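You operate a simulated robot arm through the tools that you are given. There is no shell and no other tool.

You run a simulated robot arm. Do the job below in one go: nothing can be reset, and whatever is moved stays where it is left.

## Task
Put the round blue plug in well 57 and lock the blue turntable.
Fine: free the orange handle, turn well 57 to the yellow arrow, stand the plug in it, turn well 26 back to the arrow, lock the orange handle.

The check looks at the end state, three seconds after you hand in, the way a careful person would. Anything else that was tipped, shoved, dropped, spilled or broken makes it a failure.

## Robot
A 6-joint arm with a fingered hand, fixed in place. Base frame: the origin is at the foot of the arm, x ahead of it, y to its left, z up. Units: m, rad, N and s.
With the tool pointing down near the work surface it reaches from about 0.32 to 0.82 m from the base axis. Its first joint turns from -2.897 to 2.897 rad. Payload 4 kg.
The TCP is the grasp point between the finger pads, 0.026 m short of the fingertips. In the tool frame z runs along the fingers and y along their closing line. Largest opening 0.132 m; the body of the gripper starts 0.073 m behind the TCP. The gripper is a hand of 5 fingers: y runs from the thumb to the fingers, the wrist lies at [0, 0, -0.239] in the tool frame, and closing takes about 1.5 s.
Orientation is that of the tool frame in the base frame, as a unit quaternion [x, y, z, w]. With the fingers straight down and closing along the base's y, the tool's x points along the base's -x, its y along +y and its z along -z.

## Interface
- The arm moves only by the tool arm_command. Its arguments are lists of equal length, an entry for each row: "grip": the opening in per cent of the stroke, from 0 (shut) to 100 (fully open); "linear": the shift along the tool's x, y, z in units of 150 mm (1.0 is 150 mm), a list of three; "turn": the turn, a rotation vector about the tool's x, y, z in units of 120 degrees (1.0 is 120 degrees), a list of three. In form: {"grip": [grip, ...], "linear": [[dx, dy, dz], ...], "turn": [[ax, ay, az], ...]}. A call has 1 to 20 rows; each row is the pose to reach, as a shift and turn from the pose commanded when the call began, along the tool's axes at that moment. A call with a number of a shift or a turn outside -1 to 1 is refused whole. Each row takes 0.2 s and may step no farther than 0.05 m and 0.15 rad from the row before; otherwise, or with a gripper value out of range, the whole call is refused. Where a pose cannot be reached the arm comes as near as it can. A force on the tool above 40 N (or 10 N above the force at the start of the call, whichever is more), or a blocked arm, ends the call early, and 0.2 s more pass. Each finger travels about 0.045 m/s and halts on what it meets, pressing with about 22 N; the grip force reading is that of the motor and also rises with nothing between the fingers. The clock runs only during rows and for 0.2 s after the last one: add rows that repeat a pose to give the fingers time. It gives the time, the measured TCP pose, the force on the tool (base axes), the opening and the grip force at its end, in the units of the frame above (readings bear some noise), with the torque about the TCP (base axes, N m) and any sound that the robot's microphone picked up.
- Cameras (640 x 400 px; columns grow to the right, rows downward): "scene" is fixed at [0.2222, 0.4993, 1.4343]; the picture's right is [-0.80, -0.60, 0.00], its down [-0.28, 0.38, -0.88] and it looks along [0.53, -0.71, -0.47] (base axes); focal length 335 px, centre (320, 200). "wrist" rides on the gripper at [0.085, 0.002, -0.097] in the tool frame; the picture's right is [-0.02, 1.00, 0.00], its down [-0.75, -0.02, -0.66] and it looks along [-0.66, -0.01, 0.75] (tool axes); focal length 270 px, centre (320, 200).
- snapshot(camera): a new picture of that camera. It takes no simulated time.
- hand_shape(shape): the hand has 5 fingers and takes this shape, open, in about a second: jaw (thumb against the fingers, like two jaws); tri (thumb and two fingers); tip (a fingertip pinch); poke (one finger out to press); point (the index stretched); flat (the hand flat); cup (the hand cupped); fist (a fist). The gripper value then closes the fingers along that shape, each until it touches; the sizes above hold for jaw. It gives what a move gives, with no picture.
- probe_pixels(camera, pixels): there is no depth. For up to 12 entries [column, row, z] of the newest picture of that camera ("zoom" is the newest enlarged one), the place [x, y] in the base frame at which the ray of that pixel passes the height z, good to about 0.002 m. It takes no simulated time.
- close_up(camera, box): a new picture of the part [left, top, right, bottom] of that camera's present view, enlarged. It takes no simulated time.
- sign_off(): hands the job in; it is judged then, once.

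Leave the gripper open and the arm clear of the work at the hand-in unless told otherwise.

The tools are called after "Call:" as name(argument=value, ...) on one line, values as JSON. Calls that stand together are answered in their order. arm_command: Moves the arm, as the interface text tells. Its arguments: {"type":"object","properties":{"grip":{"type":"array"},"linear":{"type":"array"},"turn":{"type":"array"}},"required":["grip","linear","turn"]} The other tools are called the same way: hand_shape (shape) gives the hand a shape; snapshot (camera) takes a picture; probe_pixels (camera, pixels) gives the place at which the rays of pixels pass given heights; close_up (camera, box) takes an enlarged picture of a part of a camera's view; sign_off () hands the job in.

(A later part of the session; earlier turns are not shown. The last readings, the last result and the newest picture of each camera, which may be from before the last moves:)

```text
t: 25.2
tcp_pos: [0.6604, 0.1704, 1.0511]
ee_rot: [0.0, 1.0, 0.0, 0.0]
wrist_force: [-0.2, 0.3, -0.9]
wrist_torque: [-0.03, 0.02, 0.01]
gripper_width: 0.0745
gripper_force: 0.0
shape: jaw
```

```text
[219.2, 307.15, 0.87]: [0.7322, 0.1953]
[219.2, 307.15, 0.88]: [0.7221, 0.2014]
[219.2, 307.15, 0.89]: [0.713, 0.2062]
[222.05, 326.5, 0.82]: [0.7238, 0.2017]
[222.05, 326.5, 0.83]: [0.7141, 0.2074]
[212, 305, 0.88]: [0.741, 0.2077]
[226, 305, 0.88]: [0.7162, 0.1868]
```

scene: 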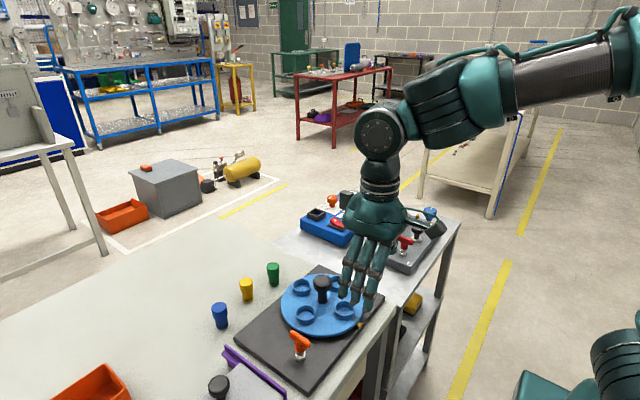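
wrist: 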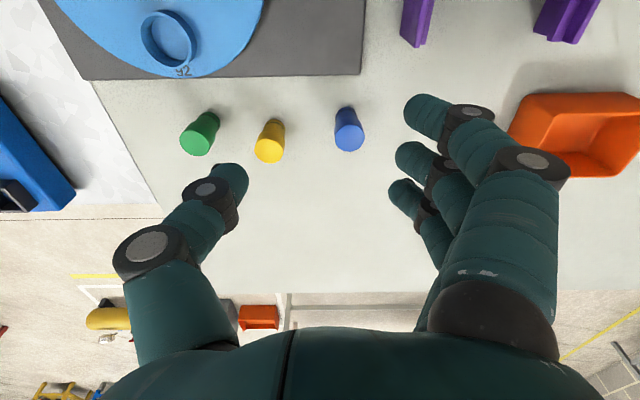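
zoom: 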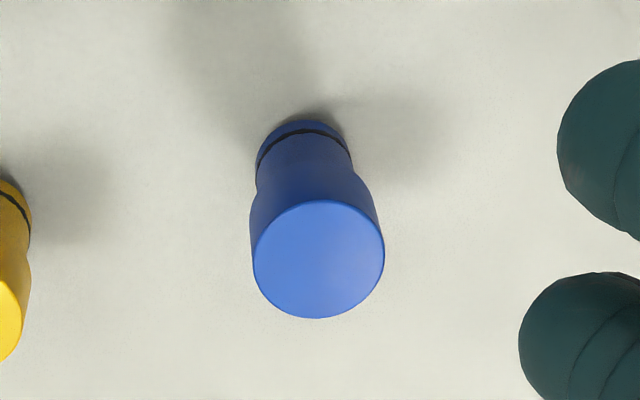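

Call:
probe_pixels(camera="wrist", pixels=[[349.8, 138.3, 0.87], [349.8, 138.3, 0.88], [349.8, 138.3, 0.89], [335, 135, 0.88], [364.6, 135, 0.88], [346.6, 114, 0.825], [336.3, 111.5, 0.83], [357, 111, 0.83]])

```text
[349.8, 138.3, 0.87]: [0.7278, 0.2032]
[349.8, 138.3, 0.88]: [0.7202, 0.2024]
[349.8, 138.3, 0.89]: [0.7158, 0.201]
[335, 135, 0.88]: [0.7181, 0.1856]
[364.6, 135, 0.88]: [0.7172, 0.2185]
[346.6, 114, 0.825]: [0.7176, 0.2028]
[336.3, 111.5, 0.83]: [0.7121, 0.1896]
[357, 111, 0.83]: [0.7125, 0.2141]
```

The plug top centre is at (0.7205, 0.202), z≈0.881. The head is about 33 mm wide, the lower body about 25 mm, and the table is at about 0.823. Before gripping, I'll look at the hand from the scene camera to count the fingers and judge clearance.

Call:
close_up(camera="scene", box=[190, 150, 330, 290])

Call:
close_up(camera="wrist", box=[370, 80, 500, 260])

```text
2.86 times, centred on (260, 220) of scene
```

zoom: 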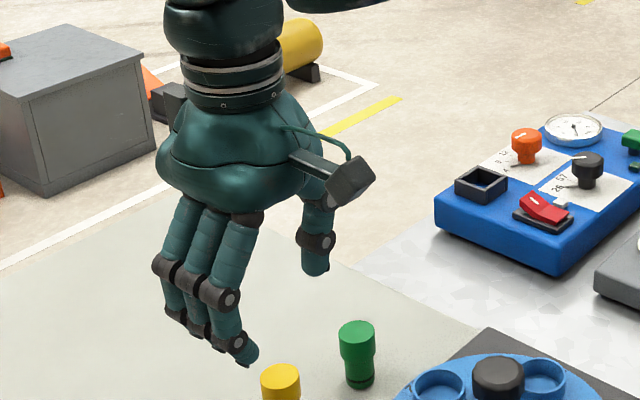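

```text
2.22 times, centred on (435, 170) of wrist
```

zoom: 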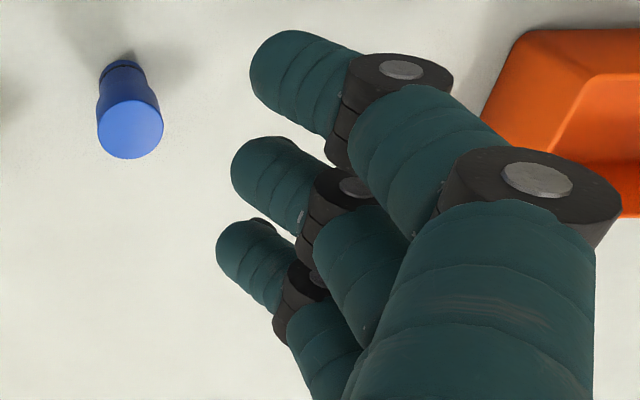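

I see three fingers plus the thumb, with little extending on the far side of the TCP, so this orientation will clear the knob at the well. I'll probe the yellow plug and the plate's corner to check clearance around the blue plug.

Call:
snapshot(camera="wrist")

Call:
probe_pixels(camera="wrist", pixels=[[269, 150, 0.881], [361, 73, 0.845], [361, 73, 0.835], [284, 145, 0.881], [254, 145, 0.881]])

```text
taken
```

wrist: 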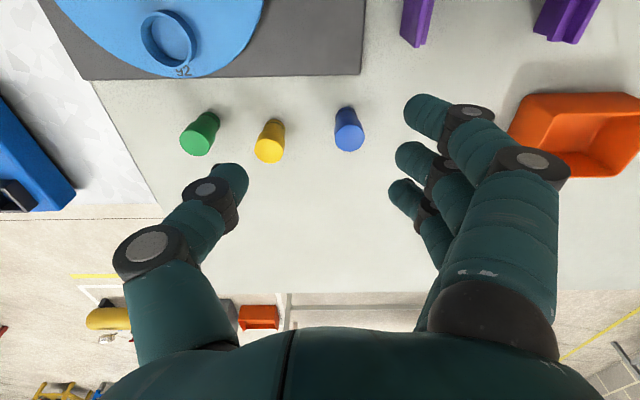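

```text
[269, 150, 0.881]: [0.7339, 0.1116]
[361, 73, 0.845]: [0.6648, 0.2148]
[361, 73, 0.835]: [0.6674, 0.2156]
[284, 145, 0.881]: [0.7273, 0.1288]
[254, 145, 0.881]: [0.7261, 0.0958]
```

The yellow plug's edge is at y≈0.129 and the plate corner is at (0.665, 0.215). I'll narrow the opening to about 55 mm so the thumb clears the yellow plug, and move above the blue plug at z≈0.95.

Call:
arm_command(grip=[50, 42, 42, 42, 42], linear=[[-0.134, 0.071, 0.223], [-0.269, 0.142, 0.447], [-0.403, 0.213, 0.67], [-0.403, 0.213, 0.67], [-0.403, 0.213, 0.67]], turn=[[0, 0, 0], [0, 0, 0], [0, 0, 0], [0, 0, 0], [0, 0, 0]])

Call:
snapshot(camera="wrist")

Call:
close_up(camera="scene", box=[170, 220, 310, 340])

```text
t: 26.4
tcp_pos: [0.7198, 0.1998, 0.9498]
ee_rot: [0.0, 1.0, 0.0, 0.0]
wrist_force: [0.6, -1.1, 0.2]
wrist_torque: [0.01, 0.01, -0.02]
gripper_width: 0.0563
gripper_force: 0.1
shape: jaw
```

```text
taken
```

wrist: 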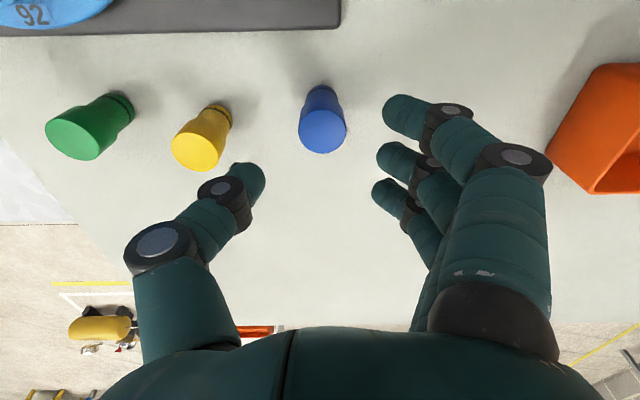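

```text
3.33 times, centred on (240, 280) of scene
```

zoom: 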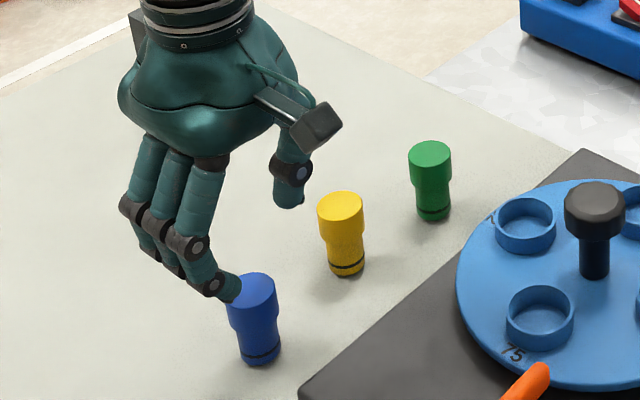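

The blue plug's top is at about (323, 131) in the wrist view. I'll check its place once more from here.

Call:
probe_pixels(camera="wrist", pixels=[[323, 131, 0.881], [323, 131, 0.876], [200, 138, 0.881], [340, 10, 0.845]])

```text
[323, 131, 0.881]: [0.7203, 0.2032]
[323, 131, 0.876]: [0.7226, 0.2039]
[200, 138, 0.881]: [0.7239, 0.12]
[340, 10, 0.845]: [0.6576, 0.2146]
```

It's confirmed at (0.7205, 0.203). I'll descend to TCP z≈0.874 around the head without closing.

Call:
arm_command(grip=[42, 42, 42, 42], linear=[[0, 0.007, 0.17], [0, 0.007, 0.34], [0, 0.007, 0.507], [0, 0.007, 0.507]], turn=[[0, 0, 0], [0, 0, 0], [0, 0, 0], [0, 0, 0]])

Call:
snapshot(camera="wrist")

Call:
close_up(camera="scene", box=[170, 220, 310, 340])

```text
t: 27.4
tcp_pos: [0.7215, 0.2009, 0.8741]
ee_rot: [0.0, 1.0, 0.0, 0.0]
wrist_force: [0.2, 0.3, 0.1]
wrist_torque: [-0.01, 0.01, -0.02]
gripper_width: 0.0565
gripper_force: 0.0
shape: jaw
```

```text
taken
```

wrist: 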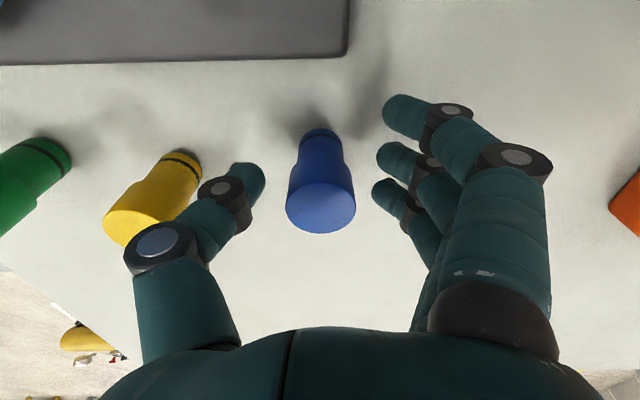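

```text
3.33 times, centred on (240, 280) of scene
```

zoom: 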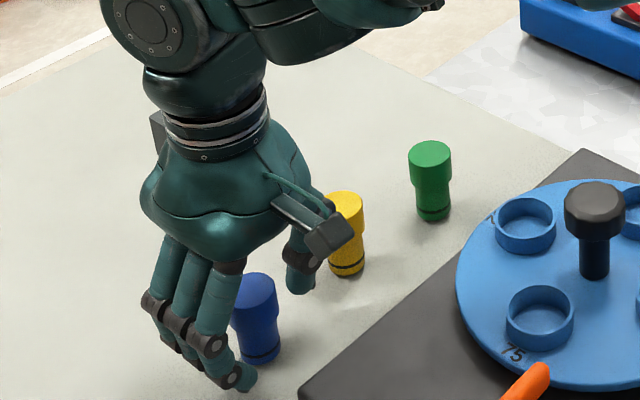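

The plug is centred between thumb and fingers (column 320), no forces, and the yellow plug is clear. I'll close gently in steps.

Call:
arm_command(grip=[36, 32, 29, 26, 24, 22, 18, 10, 0, 0, 0, 0], linear=[[0, 0, 0], [0, 0, 0], [0, 0, 0], [0, 0, 0], [0, 0, 0], [0, 0, 0], [0, 0, 0], [0, 0, 0], [0, 0, 0], [0, 0, 0], [0, 0, 0], [0, 0, 0]], turn=[[0, 0, 0], [0, 0, 0], [0, 0, 0], [0, 0, 0], [0, 0, 0], [0, 0, 0], [0, 0, 0], [0, 0, 0], [0, 0, 0], [0, 0, 0], [0, 0, 0], [0, 0, 0]])

Call:
snapshot(camera="wrist")

Call:
close_up(camera="scene", box=[170, 220, 310, 340])

```text
t: 30.0
tcp_pos: [0.7214, 0.2013, 0.8741]
ee_rot: [0.0, 1.0, 0.0, 0.0]
wrist_force: [-0.1, -0.5, 0.0]
wrist_torque: [0.01, -0.03, -0.04]
gripper_width: 0.0127
gripper_force: 22.0
shape: jaw
```

```text
taken
```

wrist: 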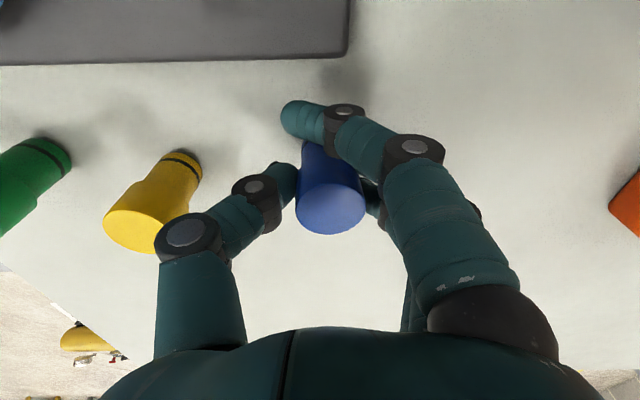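

```text
3.33 times, centred on (240, 280) of scene
```

zoom: 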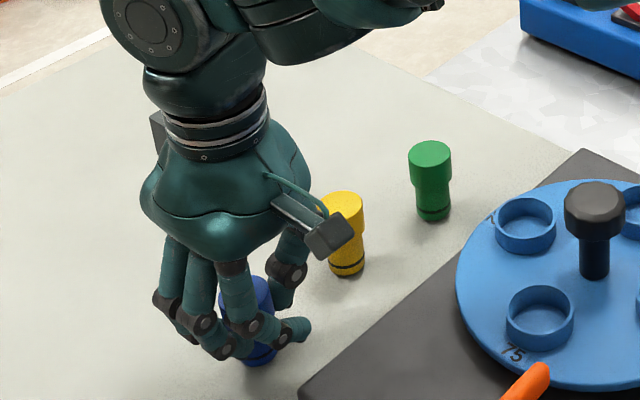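

The plug is held; it shifted about 4 mm toward +y and may be tilted a few degrees. I'll lift it straight up about 140 mm and look at it.

Call:
arm_command(grip=[0, 0, 0, 0, 0, 0], linear=[[0, 0, -0.1], [0, 0, -0.3], [0, 0, -0.5], [0, 0, -0.75], [0, 0, -0.95], [0, 0, -0.95]], turn=[[0, 0, 0], [0, 0, 0], [0, 0, 0], [0, 0, 0], [0, 0, 0], [0, 0, 0]])

Call:
snapshot(camera="wrist")

Call:
close_up(camera="scene", box=[170, 190, 290, 290])

```text
t: 31.4
tcp_pos: [0.7215, 0.2019, 1.0175]
ee_rot: [0.0, 1.0, 0.0, 0.0]
wrist_force: [-0.1, 0.2, -0.8]
wrist_torque: [-0.01, -0.02, 0.0]
gripper_width: 0.0127
gripper_force: 22.6
shape: jaw
```

```text
taken
```

wrist: 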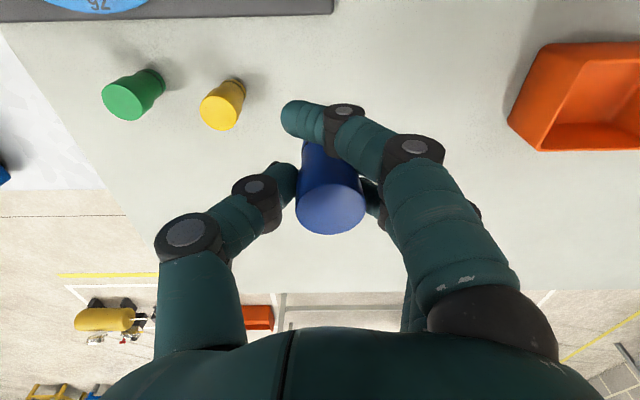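

```text
4.00 times, centred on (230, 240) of scene
```

zoom: 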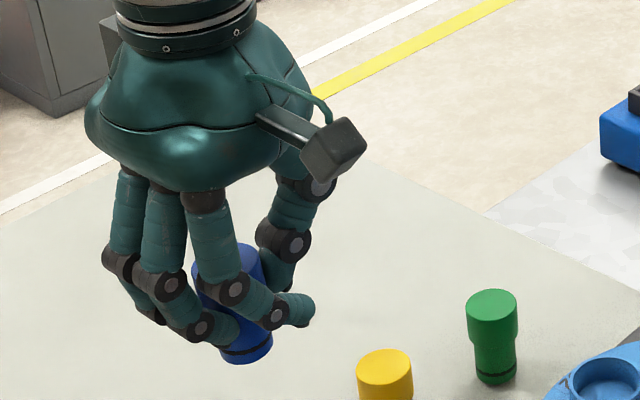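

Call:
close_up(camera="scene", box=[210, 245, 250, 285])

Call:
close_up(camera="wrist", box=[270, 80, 390, 250])

```text
10.00 times, centred on (230, 265) of scene
```

zoom: 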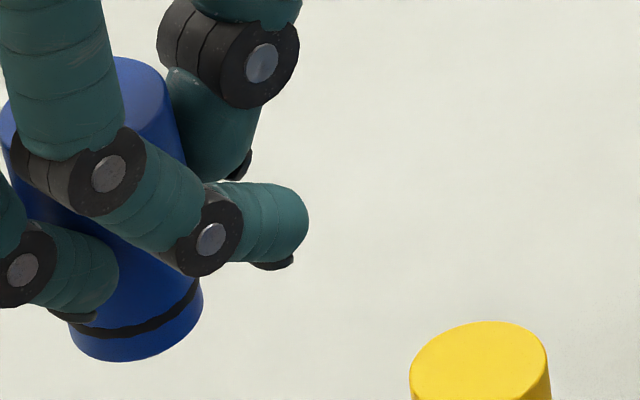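

```text
2.35 times, centred on (330, 165) of wrist
```

zoom: 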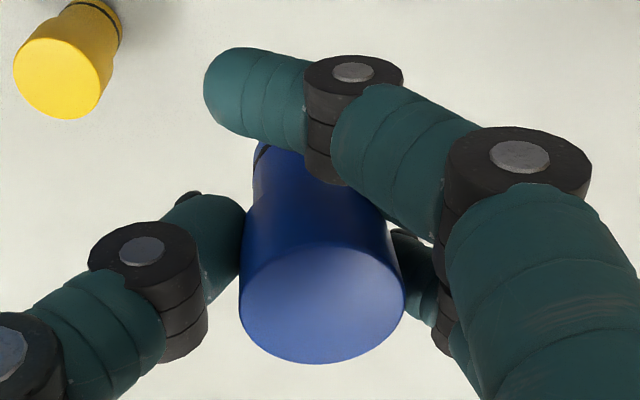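

The plug is held firmly. Its top leans about 3–4° toward +y, and its axis is about 5 mm toward +y from the TCP. I'll carry it at this height toward the well in two legs (its bottom is about 45 mm above the knob top).

Call:
arm_command(grip=[0, 0, 0, 0, 0], linear=[[0.179, -0.147, 0], [0.358, -0.294, 0], [0.538, -0.441, 0], [0.717, -0.588, 0], [0.717, -0.588, 0]], turn=[[0, 0, 0], [0, 0, 0], [0, 0, 0], [0, 0, 0], [0, 0, 0]])

Call:
arm_command(grip=[0, 0, 0, 0, 0, 0], linear=[[0.179, -0.147, 0], [0.358, -0.294, 0], [0.538, -0.441, 0], [0.717, -0.588, 0], [0.717, -0.588, 0], [0.717, -0.588, 0]], turn=[[0, 0, 0], [0, 0, 0], [0, 0, 0], [-0.012, 0, 0], [-0.024, 0, 0], [-0.024, 0, 0]])

Call:
snapshot(camera="wrist")

Call:
close_up(camera="scene", box=[270, 220, 400, 340])

```text
t: 32.6
tcp_pos: [0.6138, 0.1135, 1.0172]
ee_rot: [0.0, 1.0, 0.0, 0.0]
wrist_force: [0.3, 0.6, -0.5]
wrist_torque: [0.03, 0.01, 0.02]
gripper_width: 0.0128
gripper_force: 22.0
shape: jaw
```

```text
t: 34.0
tcp_pos: [0.5051, 0.025, 1.0168]
ee_rot: [0.0, 1.0, 0.025, 0.0]
wrist_force: [0.8, 0.8, -0.9]
wrist_torque: [0.0, 0.0, 0.0]
gripper_width: 0.0127
gripper_force: 22.4
shape: jaw
```

```text
taken
```

wrist: 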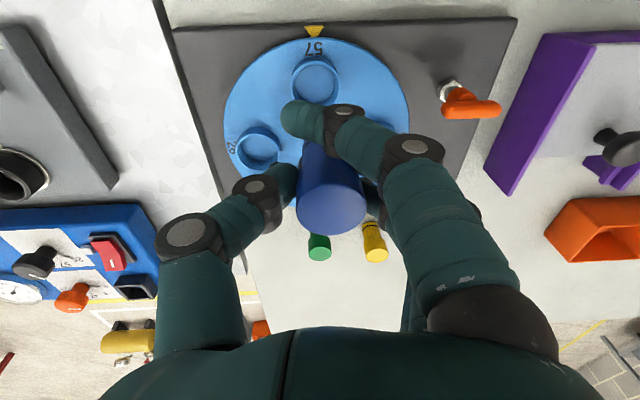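

```text
3.33 times, centred on (335, 280) of scene
```

zoom: 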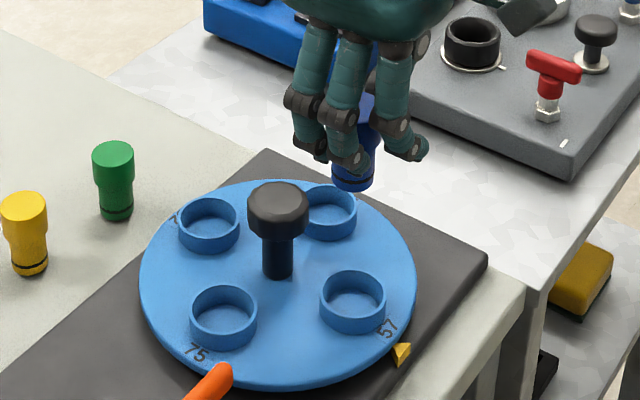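

The hand is over the well. I'll probe the rim of well 57 in both views, and the plug's bottom in the scene view.

Call:
probe_pixels(camera="wrist", pixels=[[315.5, 81, 0.87], [315.5, 81, 0.865], [314, 36, 0.85]])

Call:
probe_pixels(camera="scene", pixels=[[344.9, 307, 0.87], [344.9, 307, 0.865], [344.6, 273.4, 0.966], [344.6, 273.4, 0.971], [360, 326, 0.85]])

Call:
close_up(camera="wrist", box=[280, 20, 360, 110])

Call:
close_up(camera="scene", box=[320, 230, 370, 330])

```text
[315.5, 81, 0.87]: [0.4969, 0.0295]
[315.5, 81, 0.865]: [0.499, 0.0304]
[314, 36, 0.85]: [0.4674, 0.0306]
```

```text
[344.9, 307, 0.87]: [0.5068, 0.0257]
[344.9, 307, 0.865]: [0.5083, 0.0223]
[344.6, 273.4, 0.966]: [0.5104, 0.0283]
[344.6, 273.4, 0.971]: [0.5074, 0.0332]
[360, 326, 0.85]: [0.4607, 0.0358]
```

```text
4.44 times, centred on (320, 65) of wrist
```

zoom: 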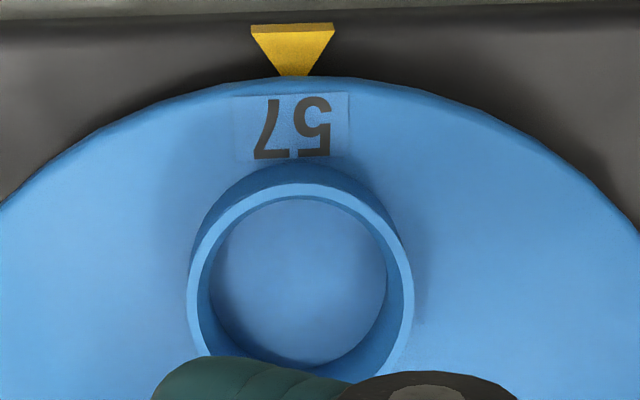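

```text
4.00 times, centred on (345, 280) of scene
```

zoom: 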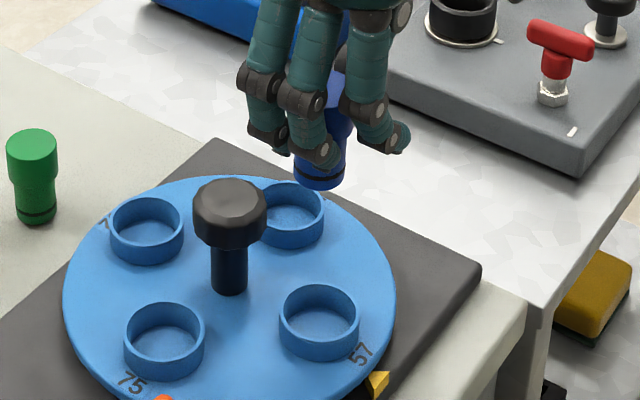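

The inner well diameter is about 37 mm and the plug's lower body about 25 mm, so there is roughly 5 mm of play each way. Comparing plug and well, I want to shift about −3 mm in x and −1 mm in y. I'll lower to TCP z≈0.945, compensating for the 3° tool tilt, with the plug bottom still above the rim, and check alignment.

Call:
arm_command(grip=[0, 0, 0, 0, 0], linear=[[0.02, -0.008, 0.12], [0.02, -0.015, 0.24], [0.02, -0.023, 0.36], [0.02, -0.031, 0.479], [0.02, -0.031, 0.479]], turn=[[0, 0, 0], [0, 0, 0], [0, 0, 0], [0, 0, 0], [0, 0, 0]])

Call:
snapshot(camera="wrist")

Call:
close_up(camera="scene", box=[310, 270, 380, 330])

```text
t: 35.2
tcp_pos: [0.5029, 0.0254, 0.9438]
ee_rot: [-0.001, 1.0, 0.025, 0.0]
wrist_force: [-0.4, 0.2, -1.3]
wrist_torque: [0.01, 0.0, 0.02]
gripper_width: 0.0129
gripper_force: 22.2
shape: jaw
```

```text
taken
```

wrist: 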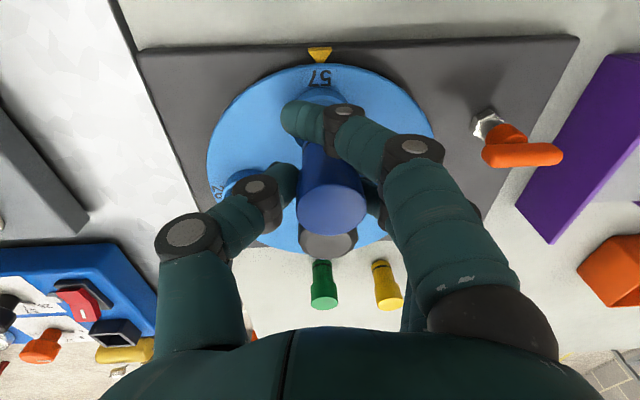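

```text
6.67 times, centred on (345, 300) of scene
```

zoom: 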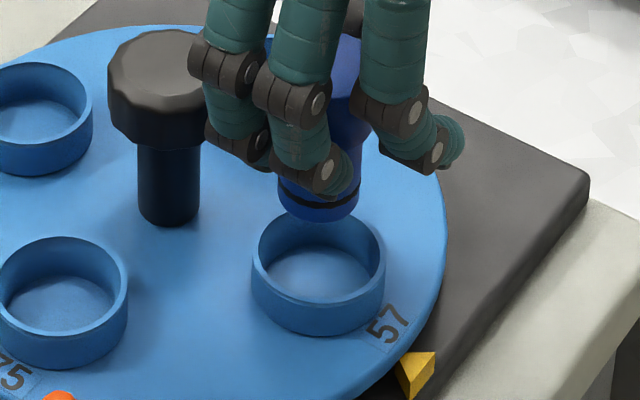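

The scene view shows the plug bottom directly above well 57: the columns match, and the projected drop lands within about 1–2 mm of the well centre. I'll lower another 29 mm so the plug's bottom enters the rim.

Call:
arm_command(grip=[0, 0, 0, 0, 0], linear=[[0.007, -0.003, 0.05], [0.007, -0.007, 0.1], [0.007, -0.01, 0.15], [0.007, -0.013, 0.193], [0.007, -0.013, 0.193]], turn=[[0, 0, 0], [0, 0, 0], [0, 0, 0], [0, 0, 0], [0, 0, 0]])

Call:
snapshot(camera="wrist")

Call:
close_up(camera="scene", box=[310, 270, 380, 330])

```text
t: 36.4
tcp_pos: [0.5017, 0.0248, 0.9158]
ee_rot: [0.0, 1.0, 0.025, 0.0]
wrist_force: [0.0, -0.5, -0.7]
wrist_torque: [0.02, 0.01, 0.01]
gripper_width: 0.0128
gripper_force: 22.0
shape: jaw
```

```text
taken
```

wrist: 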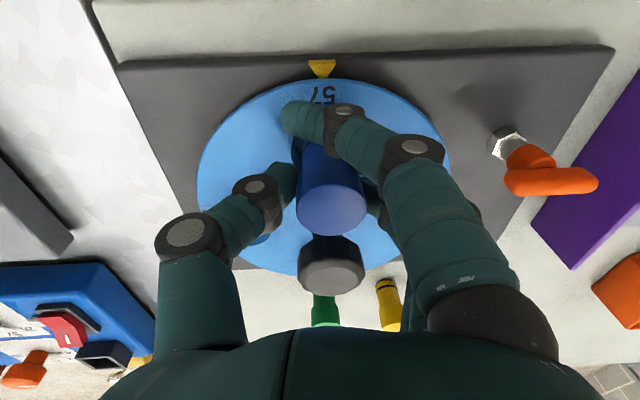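

```text
6.67 times, centred on (345, 300) of scene
```

zoom: 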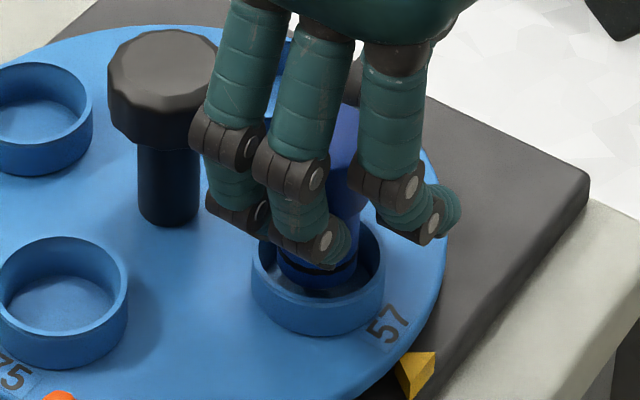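

The plug's bottom is inside the rim with no side force. I'll lower in small steps to feel the floor.

Call:
arm_command(grip=[0, 0, 0, 0], linear=[[0, -0.001, 0.015], [0, -0.002, 0.03], [0, -0.002, 0.045], [0, -0.002, 0.045]], turn=[[0, 0, 0], [0, 0, 0], [0, 0, 0], [0, 0, 0]])

Call:
close_up(camera="scene", box=[310, 270, 380, 330])

```text
t: 37.4
tcp_pos: [0.5012, 0.0243, 0.9083]
ee_rot: [-0.001, 1.0, 0.026, 0.0]
wrist_force: [1.0, 0.3, -1.0]
wrist_torque: [0.02, 0.01, -0.01]
gripper_width: 0.0124
gripper_force: 21.9
shape: jaw
```

```text
6.67 times, centred on (345, 300) of scene
```

zoom: 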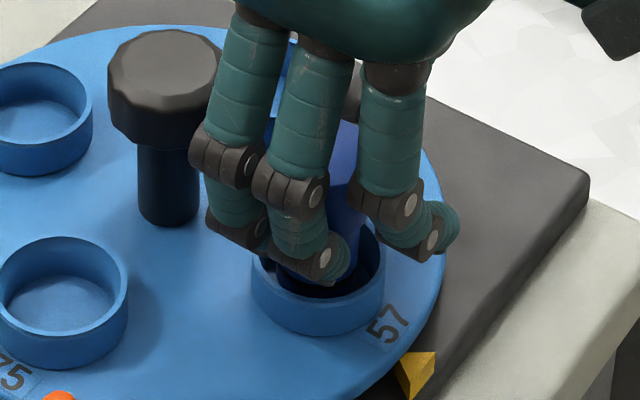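

There's no contact yet. I'll go down another 4 mm in small steps.

Call:
arm_command(grip=[0, 0, 0, 0], linear=[[0, 0, 0.009], [0, -0.001, 0.018], [0, -0.001, 0.027], [0, -0.001, 0.027]], turn=[[0, 0, 0], [0, 0, 0], [0, 0, 0], [0, 0, 0]])

Call:
close_up(camera="scene", box=[310, 270, 380, 330])

Call:
snapshot(camera="wrist")

```text
t: 38.4
tcp_pos: [0.5004, 0.0243, 0.9042]
ee_rot: [0.0, 1.0, 0.026, 0.0]
wrist_force: [-0.2, -0.2, 5.5]
wrist_torque: [0.03, 0.0, 0.04]
gripper_width: 0.0125
gripper_force: 22.2
shape: jaw
```

```text
6.67 times, centred on (345, 300) of scene
```

zoom: 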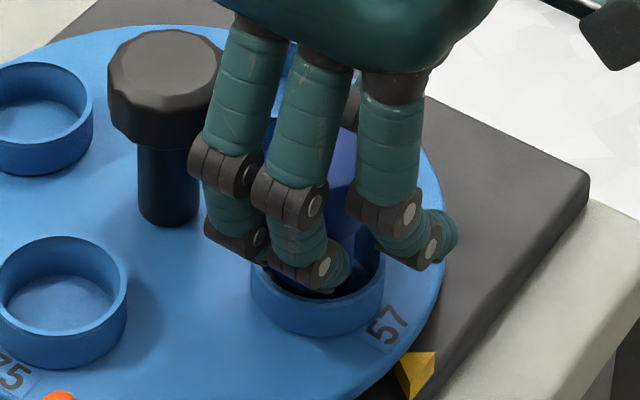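

```text
taken
```

wrist: 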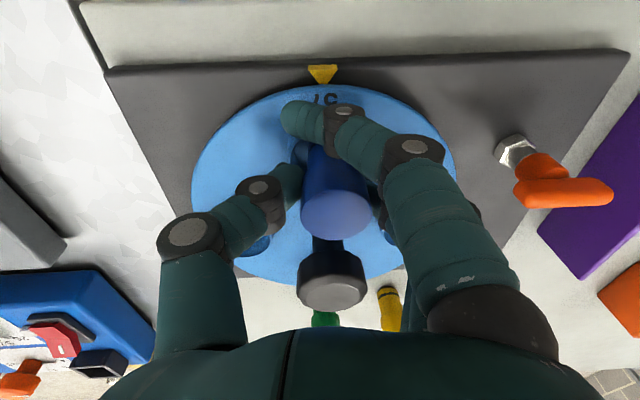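

Contact with the floor: vertical force is 5.5 N at TCP z≈0.904. The plug stands in the well, so I'll open the fingers gradually.

Call:
arm_command(grip=[12, 18, 24, 30, 36, 42, 46, 46], linear=[[0, 0, 0], [0, 0, 0], [0, 0, 0], [0, 0, 0], [0, 0, 0], [0, 0, 0], [0, 0, 0], [0, 0, 0]], turn=[[0, 0, 0], [0, 0, 0], [0, 0, 0], [0, 0, 0], [0, 0, 0], [0, 0, 0], [0, 0, 0], [0, 0, 0]])

Call:
snapshot(camera="wrist")

Call:
close_up(camera="scene", box=[310, 260, 380, 330])

```text
t: 40.2
tcp_pos: [0.5033, 0.0248, 0.9046]
ee_rot: [-0.001, 1.0, 0.026, 0.0]
wrist_force: [-0.7, -0.6, 0.6]
wrist_torque: [-0.01, 0.0, 0.01]
gripper_width: 0.0602
gripper_force: 0.0
shape: jaw
```

```text
taken
```

wrist: 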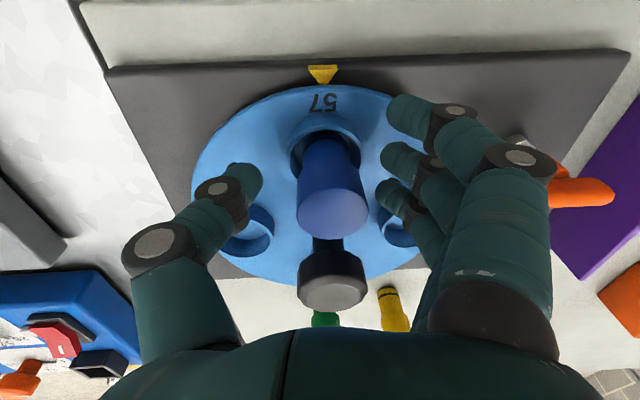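

```text
5.71 times, centred on (345, 295) of scene
```

zoom: 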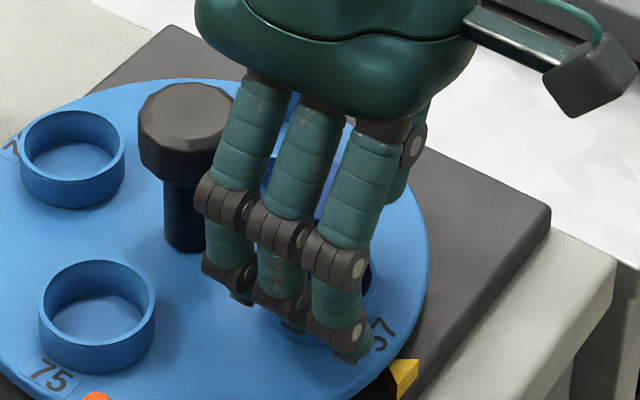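

The plug is released and stands in well 57. I'll lift straight up 130 mm, compensating for tilt, then level the hand.

Call:
arm_command(grip=[46, 46, 46, 46, 46, 46], linear=[[0, 0.01, -0.2], [0, 0.022, -0.45], [0, 0.033, -0.67], [0, 0.043, -0.866], [0, 0.043, -0.866], [0, 0.043, -0.866]], turn=[[0, 0, 0], [0, 0, 0], [0, 0, 0], [0.012, 0, 0], [0.024, 0, 0], [0.024, 0, 0]])

Call:
snapshot(camera="wrist")

Call:
close_up(camera="scene", box=[260, 240, 400, 360])

```text
t: 41.6
tcp_pos: [0.5023, 0.0256, 1.0343]
ee_rot: [0.0, 1.0, 0.001, 0.0]
wrist_force: [0.5, 0.4, -0.2]
wrist_torque: [-0.04, -0.02, -0.01]
gripper_width: 0.0599
gripper_force: 0.0
shape: jaw
```

```text
taken
```

wrist: 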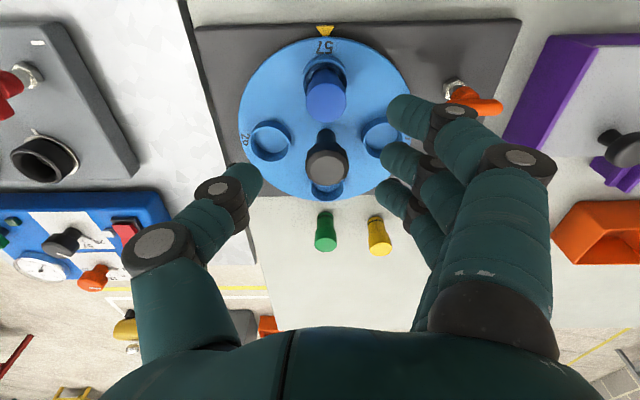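

```text
3.33 times, centred on (330, 300) of scene
```

zoom: 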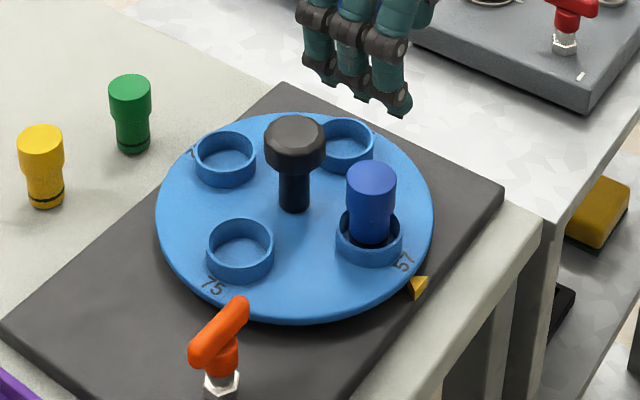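

The blue plug stands upright in well 57. Now well 26 (on the −y side) must turn back clockwise by 90°. In the current orientation my index finger would sweep into the plug when gripping the knob, so I want the hand turned so the fingerless side (tool −x) faces the plug. I'll move above the knob at this height and turn the hand counter-clockwise 120° to see if it reaches.

Call:
arm_command(grip=[46, 46, 46], linear=[[-0.2, 0.016, 0], [-0.417, 0.032, 0], [-0.417, 0.032, 0]], turn=[[0, 0, 0], [0, 0, 0], [0, 0, 0]])

Call:
arm_command(grip=[46, 46, 46, 46, 46, 46, 46, 46, 46, 46, 46, 46, 46, 46, 46, 46], linear=[[0, 0, 0], [0, 0, 0], [0, 0, 0], [0, 0, 0], [0, 0, 0], [0, 0, 0], [0, 0, 0], [0, 0, 0], [0, 0, 0], [0, 0, 0], [0, 0, 0], [0, 0, 0], [0, 0, 0], [0, 0, 0], [0, 0, 0], [0, 0, 0]], turn=[[0, 0, -0.07], [0, 0, -0.14], [0, 0, -0.21], [0, 0, -0.28], [0, 0, -0.35], [0, 0, -0.42], [0, 0, -0.49], [0, 0, -0.56], [0, 0, -0.63], [0, 0, -0.7], [0, 0, -0.77], [0, 0, -0.84], [0, 0, -0.91], [0, 0, -0.97], [0, 0, -1.0], [0, 0, -1.0]])

Call:
snapshot(camera="scene")

Call:
snapshot(camera="wrist")

```text
t: 42.4
tcp_pos: [0.5651, 0.0273, 1.0356]
ee_rot: [-0.001, 1.0, -0.001, 0.0]
wrist_force: [-0.8, -0.3, -0.7]
wrist_torque: [0.02, 0.01, 0.01]
gripper_width: 0.0596
gripper_force: 0.0
shape: jaw
```

```text
t: 45.8
tcp_pos: [0.6312, 0.0383, 1.1087]
ee_rot: [0.865, -0.502, -0.001, 0.002]
wrist_force: [-1.2, 0.0, 0.3]
wrist_torque: [-0.05, -0.1, 0.0]
gripper_width: 0.0601
gripper_force: 0.2
shape: jaw
out of reach, approached as far as the arm can: row 11, 12, 13, 14, 15, 16
```

```text
taken
```

scene: 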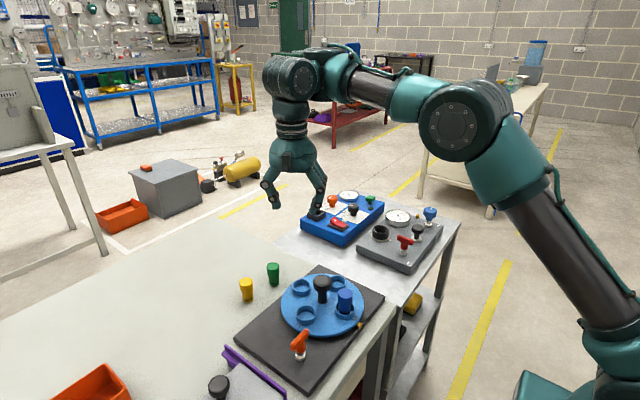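

```text
taken
```

wrist: 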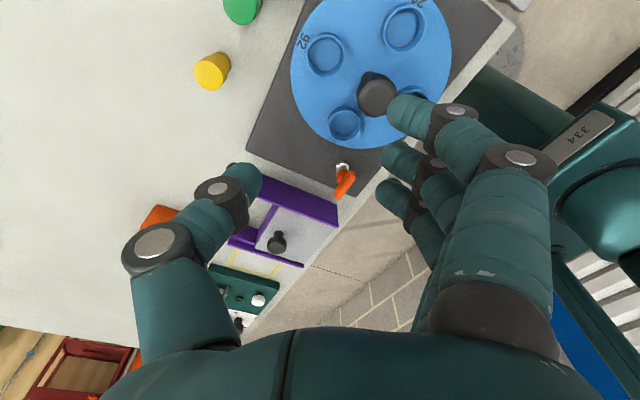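

Counter-clockwise beyond about 92° is out of reach; the arm drifted up and away, well clear of everything. I'll turn back to the starting orientation and test the clockwise side instead.

Call:
arm_command(grip=[46, 46, 46, 46, 46, 46, 46, 46, 46, 46, 46, 46, 46, 46, 46, 46], linear=[[0, 0, 0], [0, 0, 0], [0, 0, 0], [0, 0, 0], [0, 0, 0], [0, 0, 0], [0, 0, 0], [0, 0, 0], [0, 0, 0], [0, 0, 0], [0, 0, 0], [0, 0, 0], [0, 0, 0], [0, 0, 0], [0, 0, 0], [0, 0, 0]], turn=[[0, 0, 0.07], [0, 0, 0.14], [0, 0, 0.21], [0, 0, 0.28], [0, 0, 0.35], [0, 0, 0.42], [0, 0, 0.49], [0, 0, 0.56], [0, 0, 0.63], [0, 0, 0.7], [0, 0, 0.77], [0, 0, 0.84], [0, 0, 0.91], [0, 0, 0.97], [0, 0, 1.0], [0, 0, 1.0]])

Call:
snapshot(camera="scene")

```text
t: 49.2
tcp_pos: [0.6297, 0.0414, 1.1095]
ee_rot: [0.001, 1.0, -0.001, -0.001]
wrist_force: [0.0, 0.0, -0.2]
wrist_torque: [-0.01, 0.01, 0.03]
gripper_width: 0.0601
gripper_force: 0.0
shape: jaw
```

```text
taken
```

scene: 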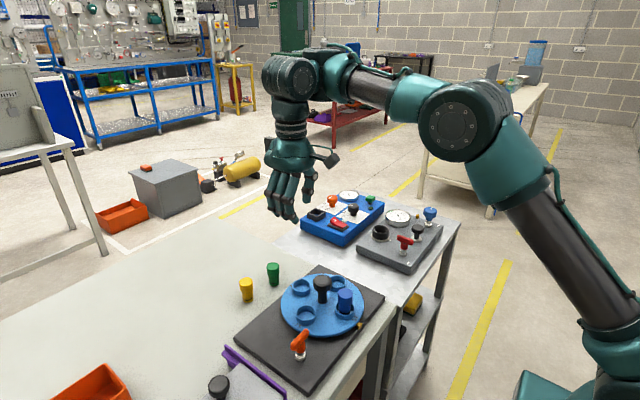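

Interesting: at this higher, farther spot (0.63, 0.04, 1.11) the hand did reach the 120° orientation, so the limit isn't simply the wrist joint. I'll rotate counter-clockwise again from here and see whether it holds without drifting.

Call:
arm_command(grip=[46, 46, 46, 46, 46, 46, 46, 46, 46, 46, 46, 46, 46, 46, 46, 46], linear=[[0, 0, 0], [0, 0, 0], [0, 0, 0], [0, 0, 0], [0, 0, 0], [0, 0, 0], [0, 0, 0], [0, 0, 0], [0, 0, 0], [0, 0, 0], [0, 0, 0], [0, 0, 0], [0, 0, 0], [0, 0, 0], [0, 0, 0], [0, 0, 0]], turn=[[0, 0, -0.07], [0, 0, -0.14], [0, 0, -0.21], [0, 0, -0.28], [0, 0, -0.35], [0, 0, -0.42], [0, 0, -0.49], [0, 0, -0.56], [0, 0, -0.63], [0, 0, -0.7], [0, 0, -0.77], [0, 0, -0.84], [0, 0, -0.91], [0, 0, -0.97], [0, 0, -1.0], [0, 0, -1.0]])

```text
t: 52.6
tcp_pos: [0.6312, 0.0407, 1.1086]
ee_rot: [0.866, -0.5, 0.0, 0.0]
wrist_force: [0.5, -0.9, 0.0]
wrist_torque: [0.05, -0.01, 0.04]
gripper_width: 0.06
gripper_force: 0.1
shape: jaw
```

It reaches 120° here with no drift. I'll go on to 150°, then check whether I can move toward the knob in this orientation.

Call:
arm_command(grip=[46, 46, 46, 46, 46, 46], linear=[[0, 0, 0], [0, 0, 0], [0, 0, 0], [0, 0, 0], [0, 0, 0], [0, 0, 0]], turn=[[0, 0, -0.06], [0, 0, -0.12], [0, 0, -0.18], [0, 0, -0.22], [0, 0, -0.25], [0, 0, -0.25]])

Call:
snapshot(camera="scene")

Call:
snapshot(camera="wrist")

```text
t: 54.0
tcp_pos: [0.6307, 0.0401, 1.1091]
ee_rot: [0.966, -0.259, 0.0, 0.001]
wrist_force: [0.9, 1.2, -0.1]
wrist_torque: [-0.02, 0.0, 0.02]
gripper_width: 0.06
gripper_force: 0.0
shape: jaw
```

```text
taken
```

scene: 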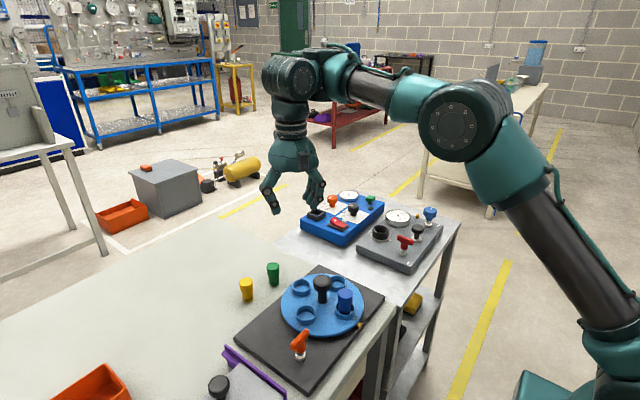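

```text
taken
```

wrist: 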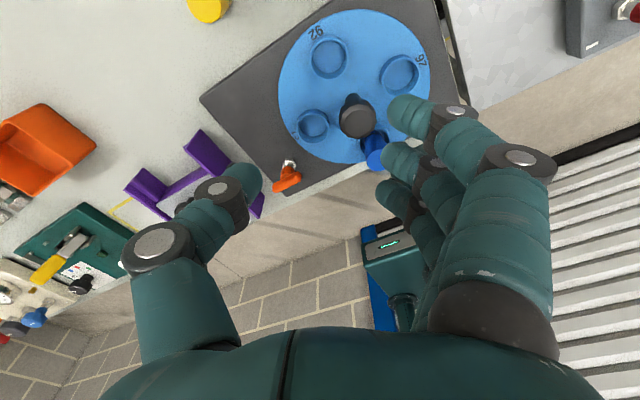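

150° works too. I'll go to 180°, so the fingerless side points exactly at the plug.

Call:
arm_command(grip=[46, 46, 46, 46, 46, 46], linear=[[0, 0, 0], [0, 0, 0], [0, 0, 0], [0, 0, 0], [0, 0, 0], [0, 0, 0]], turn=[[0, 0, -0.06], [0, 0, -0.12], [0, 0, -0.18], [0, 0, -0.22], [0, 0, -0.25], [0, 0, -0.25]])

Call:
snapshot(camera="wrist")

```text
t: 55.4
tcp_pos: [0.6334, 0.0514, 1.1072]
ee_rot: [0.989, -0.147, 0.002, 0.0]
wrist_force: [0.4, 0.1, -0.5]
wrist_torque: [0.01, -0.01, -0.01]
gripper_width: 0.0601
gripper_force: 0.1
shape: jaw
out of reach, approached as far as the arm can: row 2, 3, 4, 5, 6
```

```text
taken
```

wrist: 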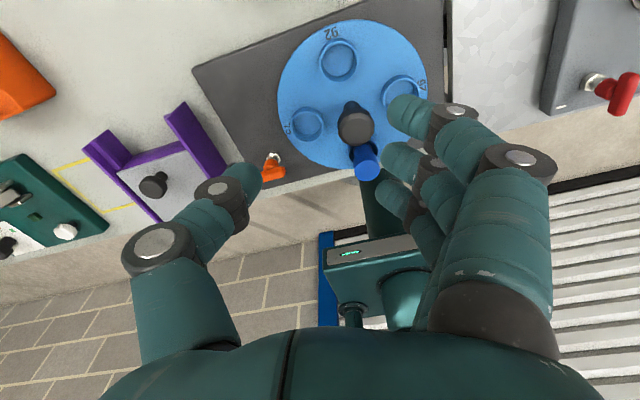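

The limit here is about 163°. I'll back off to 150° and move over toward the knob at this height, watching for reach warnings.

Call:
arm_command(grip=[46, 46, 46, 46, 46, 46], linear=[[0, 0, 0], [0, 0, 0], [-0.13, 0.09, 0], [-0.26, 0.18, 0], [-0.399, 0.268, 0], [-0.399, 0.268, 0]], turn=[[0, 0, 0.055], [0, 0, 0.11], [0, 0, 0.11], [0, 0, 0.11], [0, 0, 0.11], [0, 0, 0.11]])

Call:
snapshot(camera="scene")

Call:
snapshot(camera="wrist")

```text
t: 56.8
tcp_pos: [0.5967, 0.0325, 1.1409]
ee_rot: [0.965, -0.261, 0.0, 0.0]
wrist_force: [0.8, -0.2, -0.1]
wrist_torque: [-0.01, 0.0, 0.02]
gripper_width: 0.06
gripper_force: 0.0
shape: jaw
out of reach, approached as far as the arm can: row 3, 4, 5, 6
```

```text
taken
```

scene: 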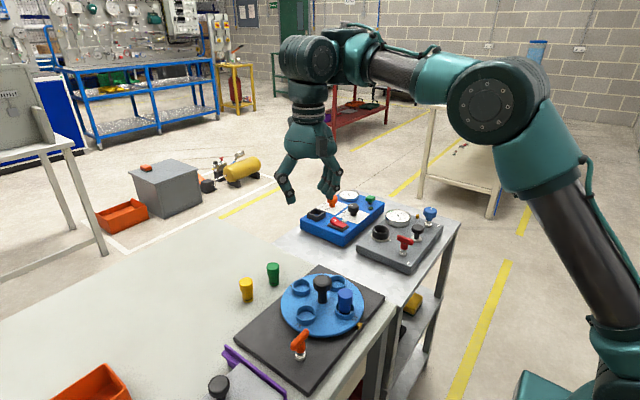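

```text
taken
```

wrist: 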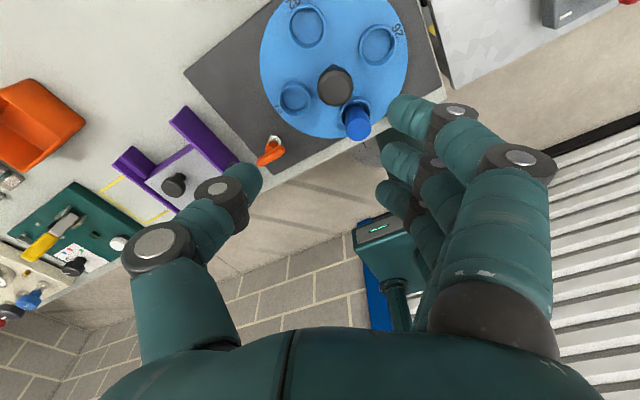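

The arm can't come closer at this orientation; it drifted up to (0.597, 0.033, 1.141). I'll map the limit by trying a straight descent here at 150°, still well above the knob.

Call:
arm_command(grip=[46, 46, 46, 46], linear=[[0, 0, 0.2], [0, 0, 0.4], [0, 0, 0.5], [0, 0, 0.5]], turn=[[0, 0, 0], [0, 0, 0], [0, 0, 0], [0, 0, 0]])

```text
t: 57.8
tcp_pos: [0.63, 0.0335, 1.1106]
ee_rot: [0.966, -0.26, 0.0, 0.001]
wrist_force: [-0.4, 0.7, -0.3]
wrist_torque: [0.03, 0.0, 0.02]
gripper_width: 0.06
gripper_force: 0.2
shape: jaw
out of reach, approached as far as the arm can: row 1, 2, 3, 4
```

The limit looks like self-interference: a box on the back of the hand (tool −x side) meets the sloping forearm when it faces the base. So I need another way to hold the knob beside the plug. I'll turn back to the normal orientation and then look at other hand shapes ("tip", "tri").

Call:
arm_command(grip=[46, 46, 46, 46, 46, 46, 46, 46, 46, 46, 46, 46, 46, 46, 46, 46], linear=[[0, 0, 0], [0, 0, 0], [0, 0, 0], [0, 0, 0], [0, 0, 0], [0, 0, 0], [0, 0, 0], [0, 0, 0], [0, 0, 0], [0, 0, 0], [0, 0, 0], [0, 0, 0], [0, 0, 0], [0, 0, 0], [0, 0, 0], [0, 0, 0]], turn=[[0, 0, 0.07], [0, 0, 0.14], [0, 0, 0.21], [0, 0, 0.28], [0, 0, 0.35], [0, 0, 0.42], [0, 0, 0.49], [0, 0, 0.56], [0, 0, 0.63], [0, 0, 0.7], [0, 0, 0.77], [0, 0, 0.84], [0, 0, 0.91], [0, 0, 0.97], [0, 0, 1.0], [0, 0, 1.0]])

Call:
arm_command(grip=[46, 46, 46, 46, 46], linear=[[0, 0, 0], [0, 0, 0], [0, 0, 0], [0, 0, 0], [0, 0, 0]], turn=[[0, 0, 0.07], [0, 0, 0.14], [0, 0, 0.21], [0, 0, 0.25], [0, 0, 0.25]])

Call:
hand_shape(shape="tip")

Call:
snapshot(camera="wrist")

Call:
close_up(camera="scene", box=[210, 80, 350, 240])

```text
t: 61.2
tcp_pos: [0.6291, 0.0352, 1.1112]
ee_rot: [-0.257, 0.966, 0.0, 0.0]
wrist_force: [0.1, 0.6, -0.3]
wrist_torque: [0.0, 0.03, -0.02]
gripper_width: 0.0599
gripper_force: 0.0
shape: jaw
```

```text
t: 62.4
tcp_pos: [0.6305, 0.0333, 1.1102]
ee_rot: [0.002, 1.0, 0.0, 0.001]
wrist_force: [-0.4, -0.1, -0.3]
wrist_torque: [0.0, -0.01, -0.01]
gripper_width: 0.0602
gripper_force: 0.1
shape: jaw
```

```text
t: 63.3
tcp_pos: [0.6299, 0.034, 1.1108]
ee_rot: [0.0, 1.0, 0.001, 0.001]
wrist_force: [-0.2, -0.1, 0.5]
wrist_torque: [0.0, 0.0, 0.0]
gripper_width: 0.132
gripper_force: 0.0
shape: tip
```

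```text
taken
```

wrist: 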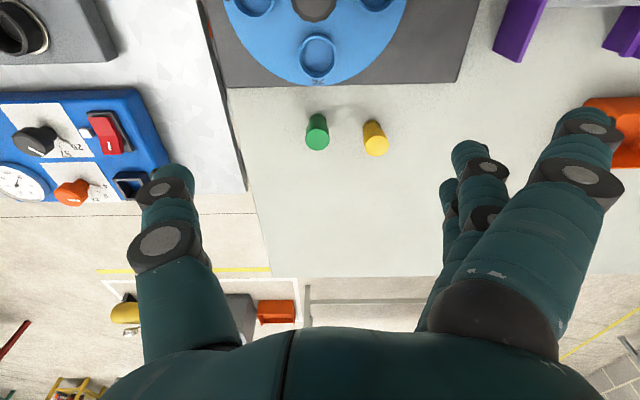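

```text
2.50 times, centred on (280, 160) of scene
```

zoom: 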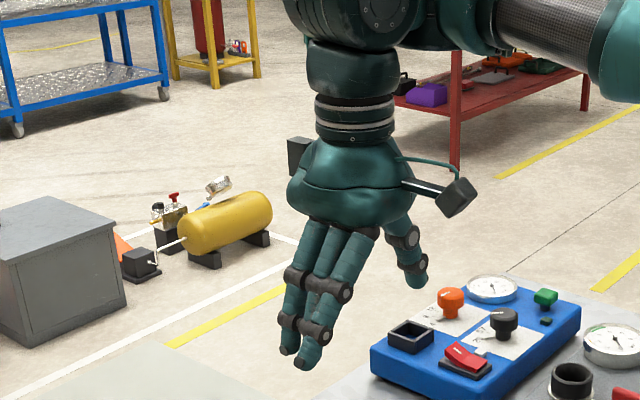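

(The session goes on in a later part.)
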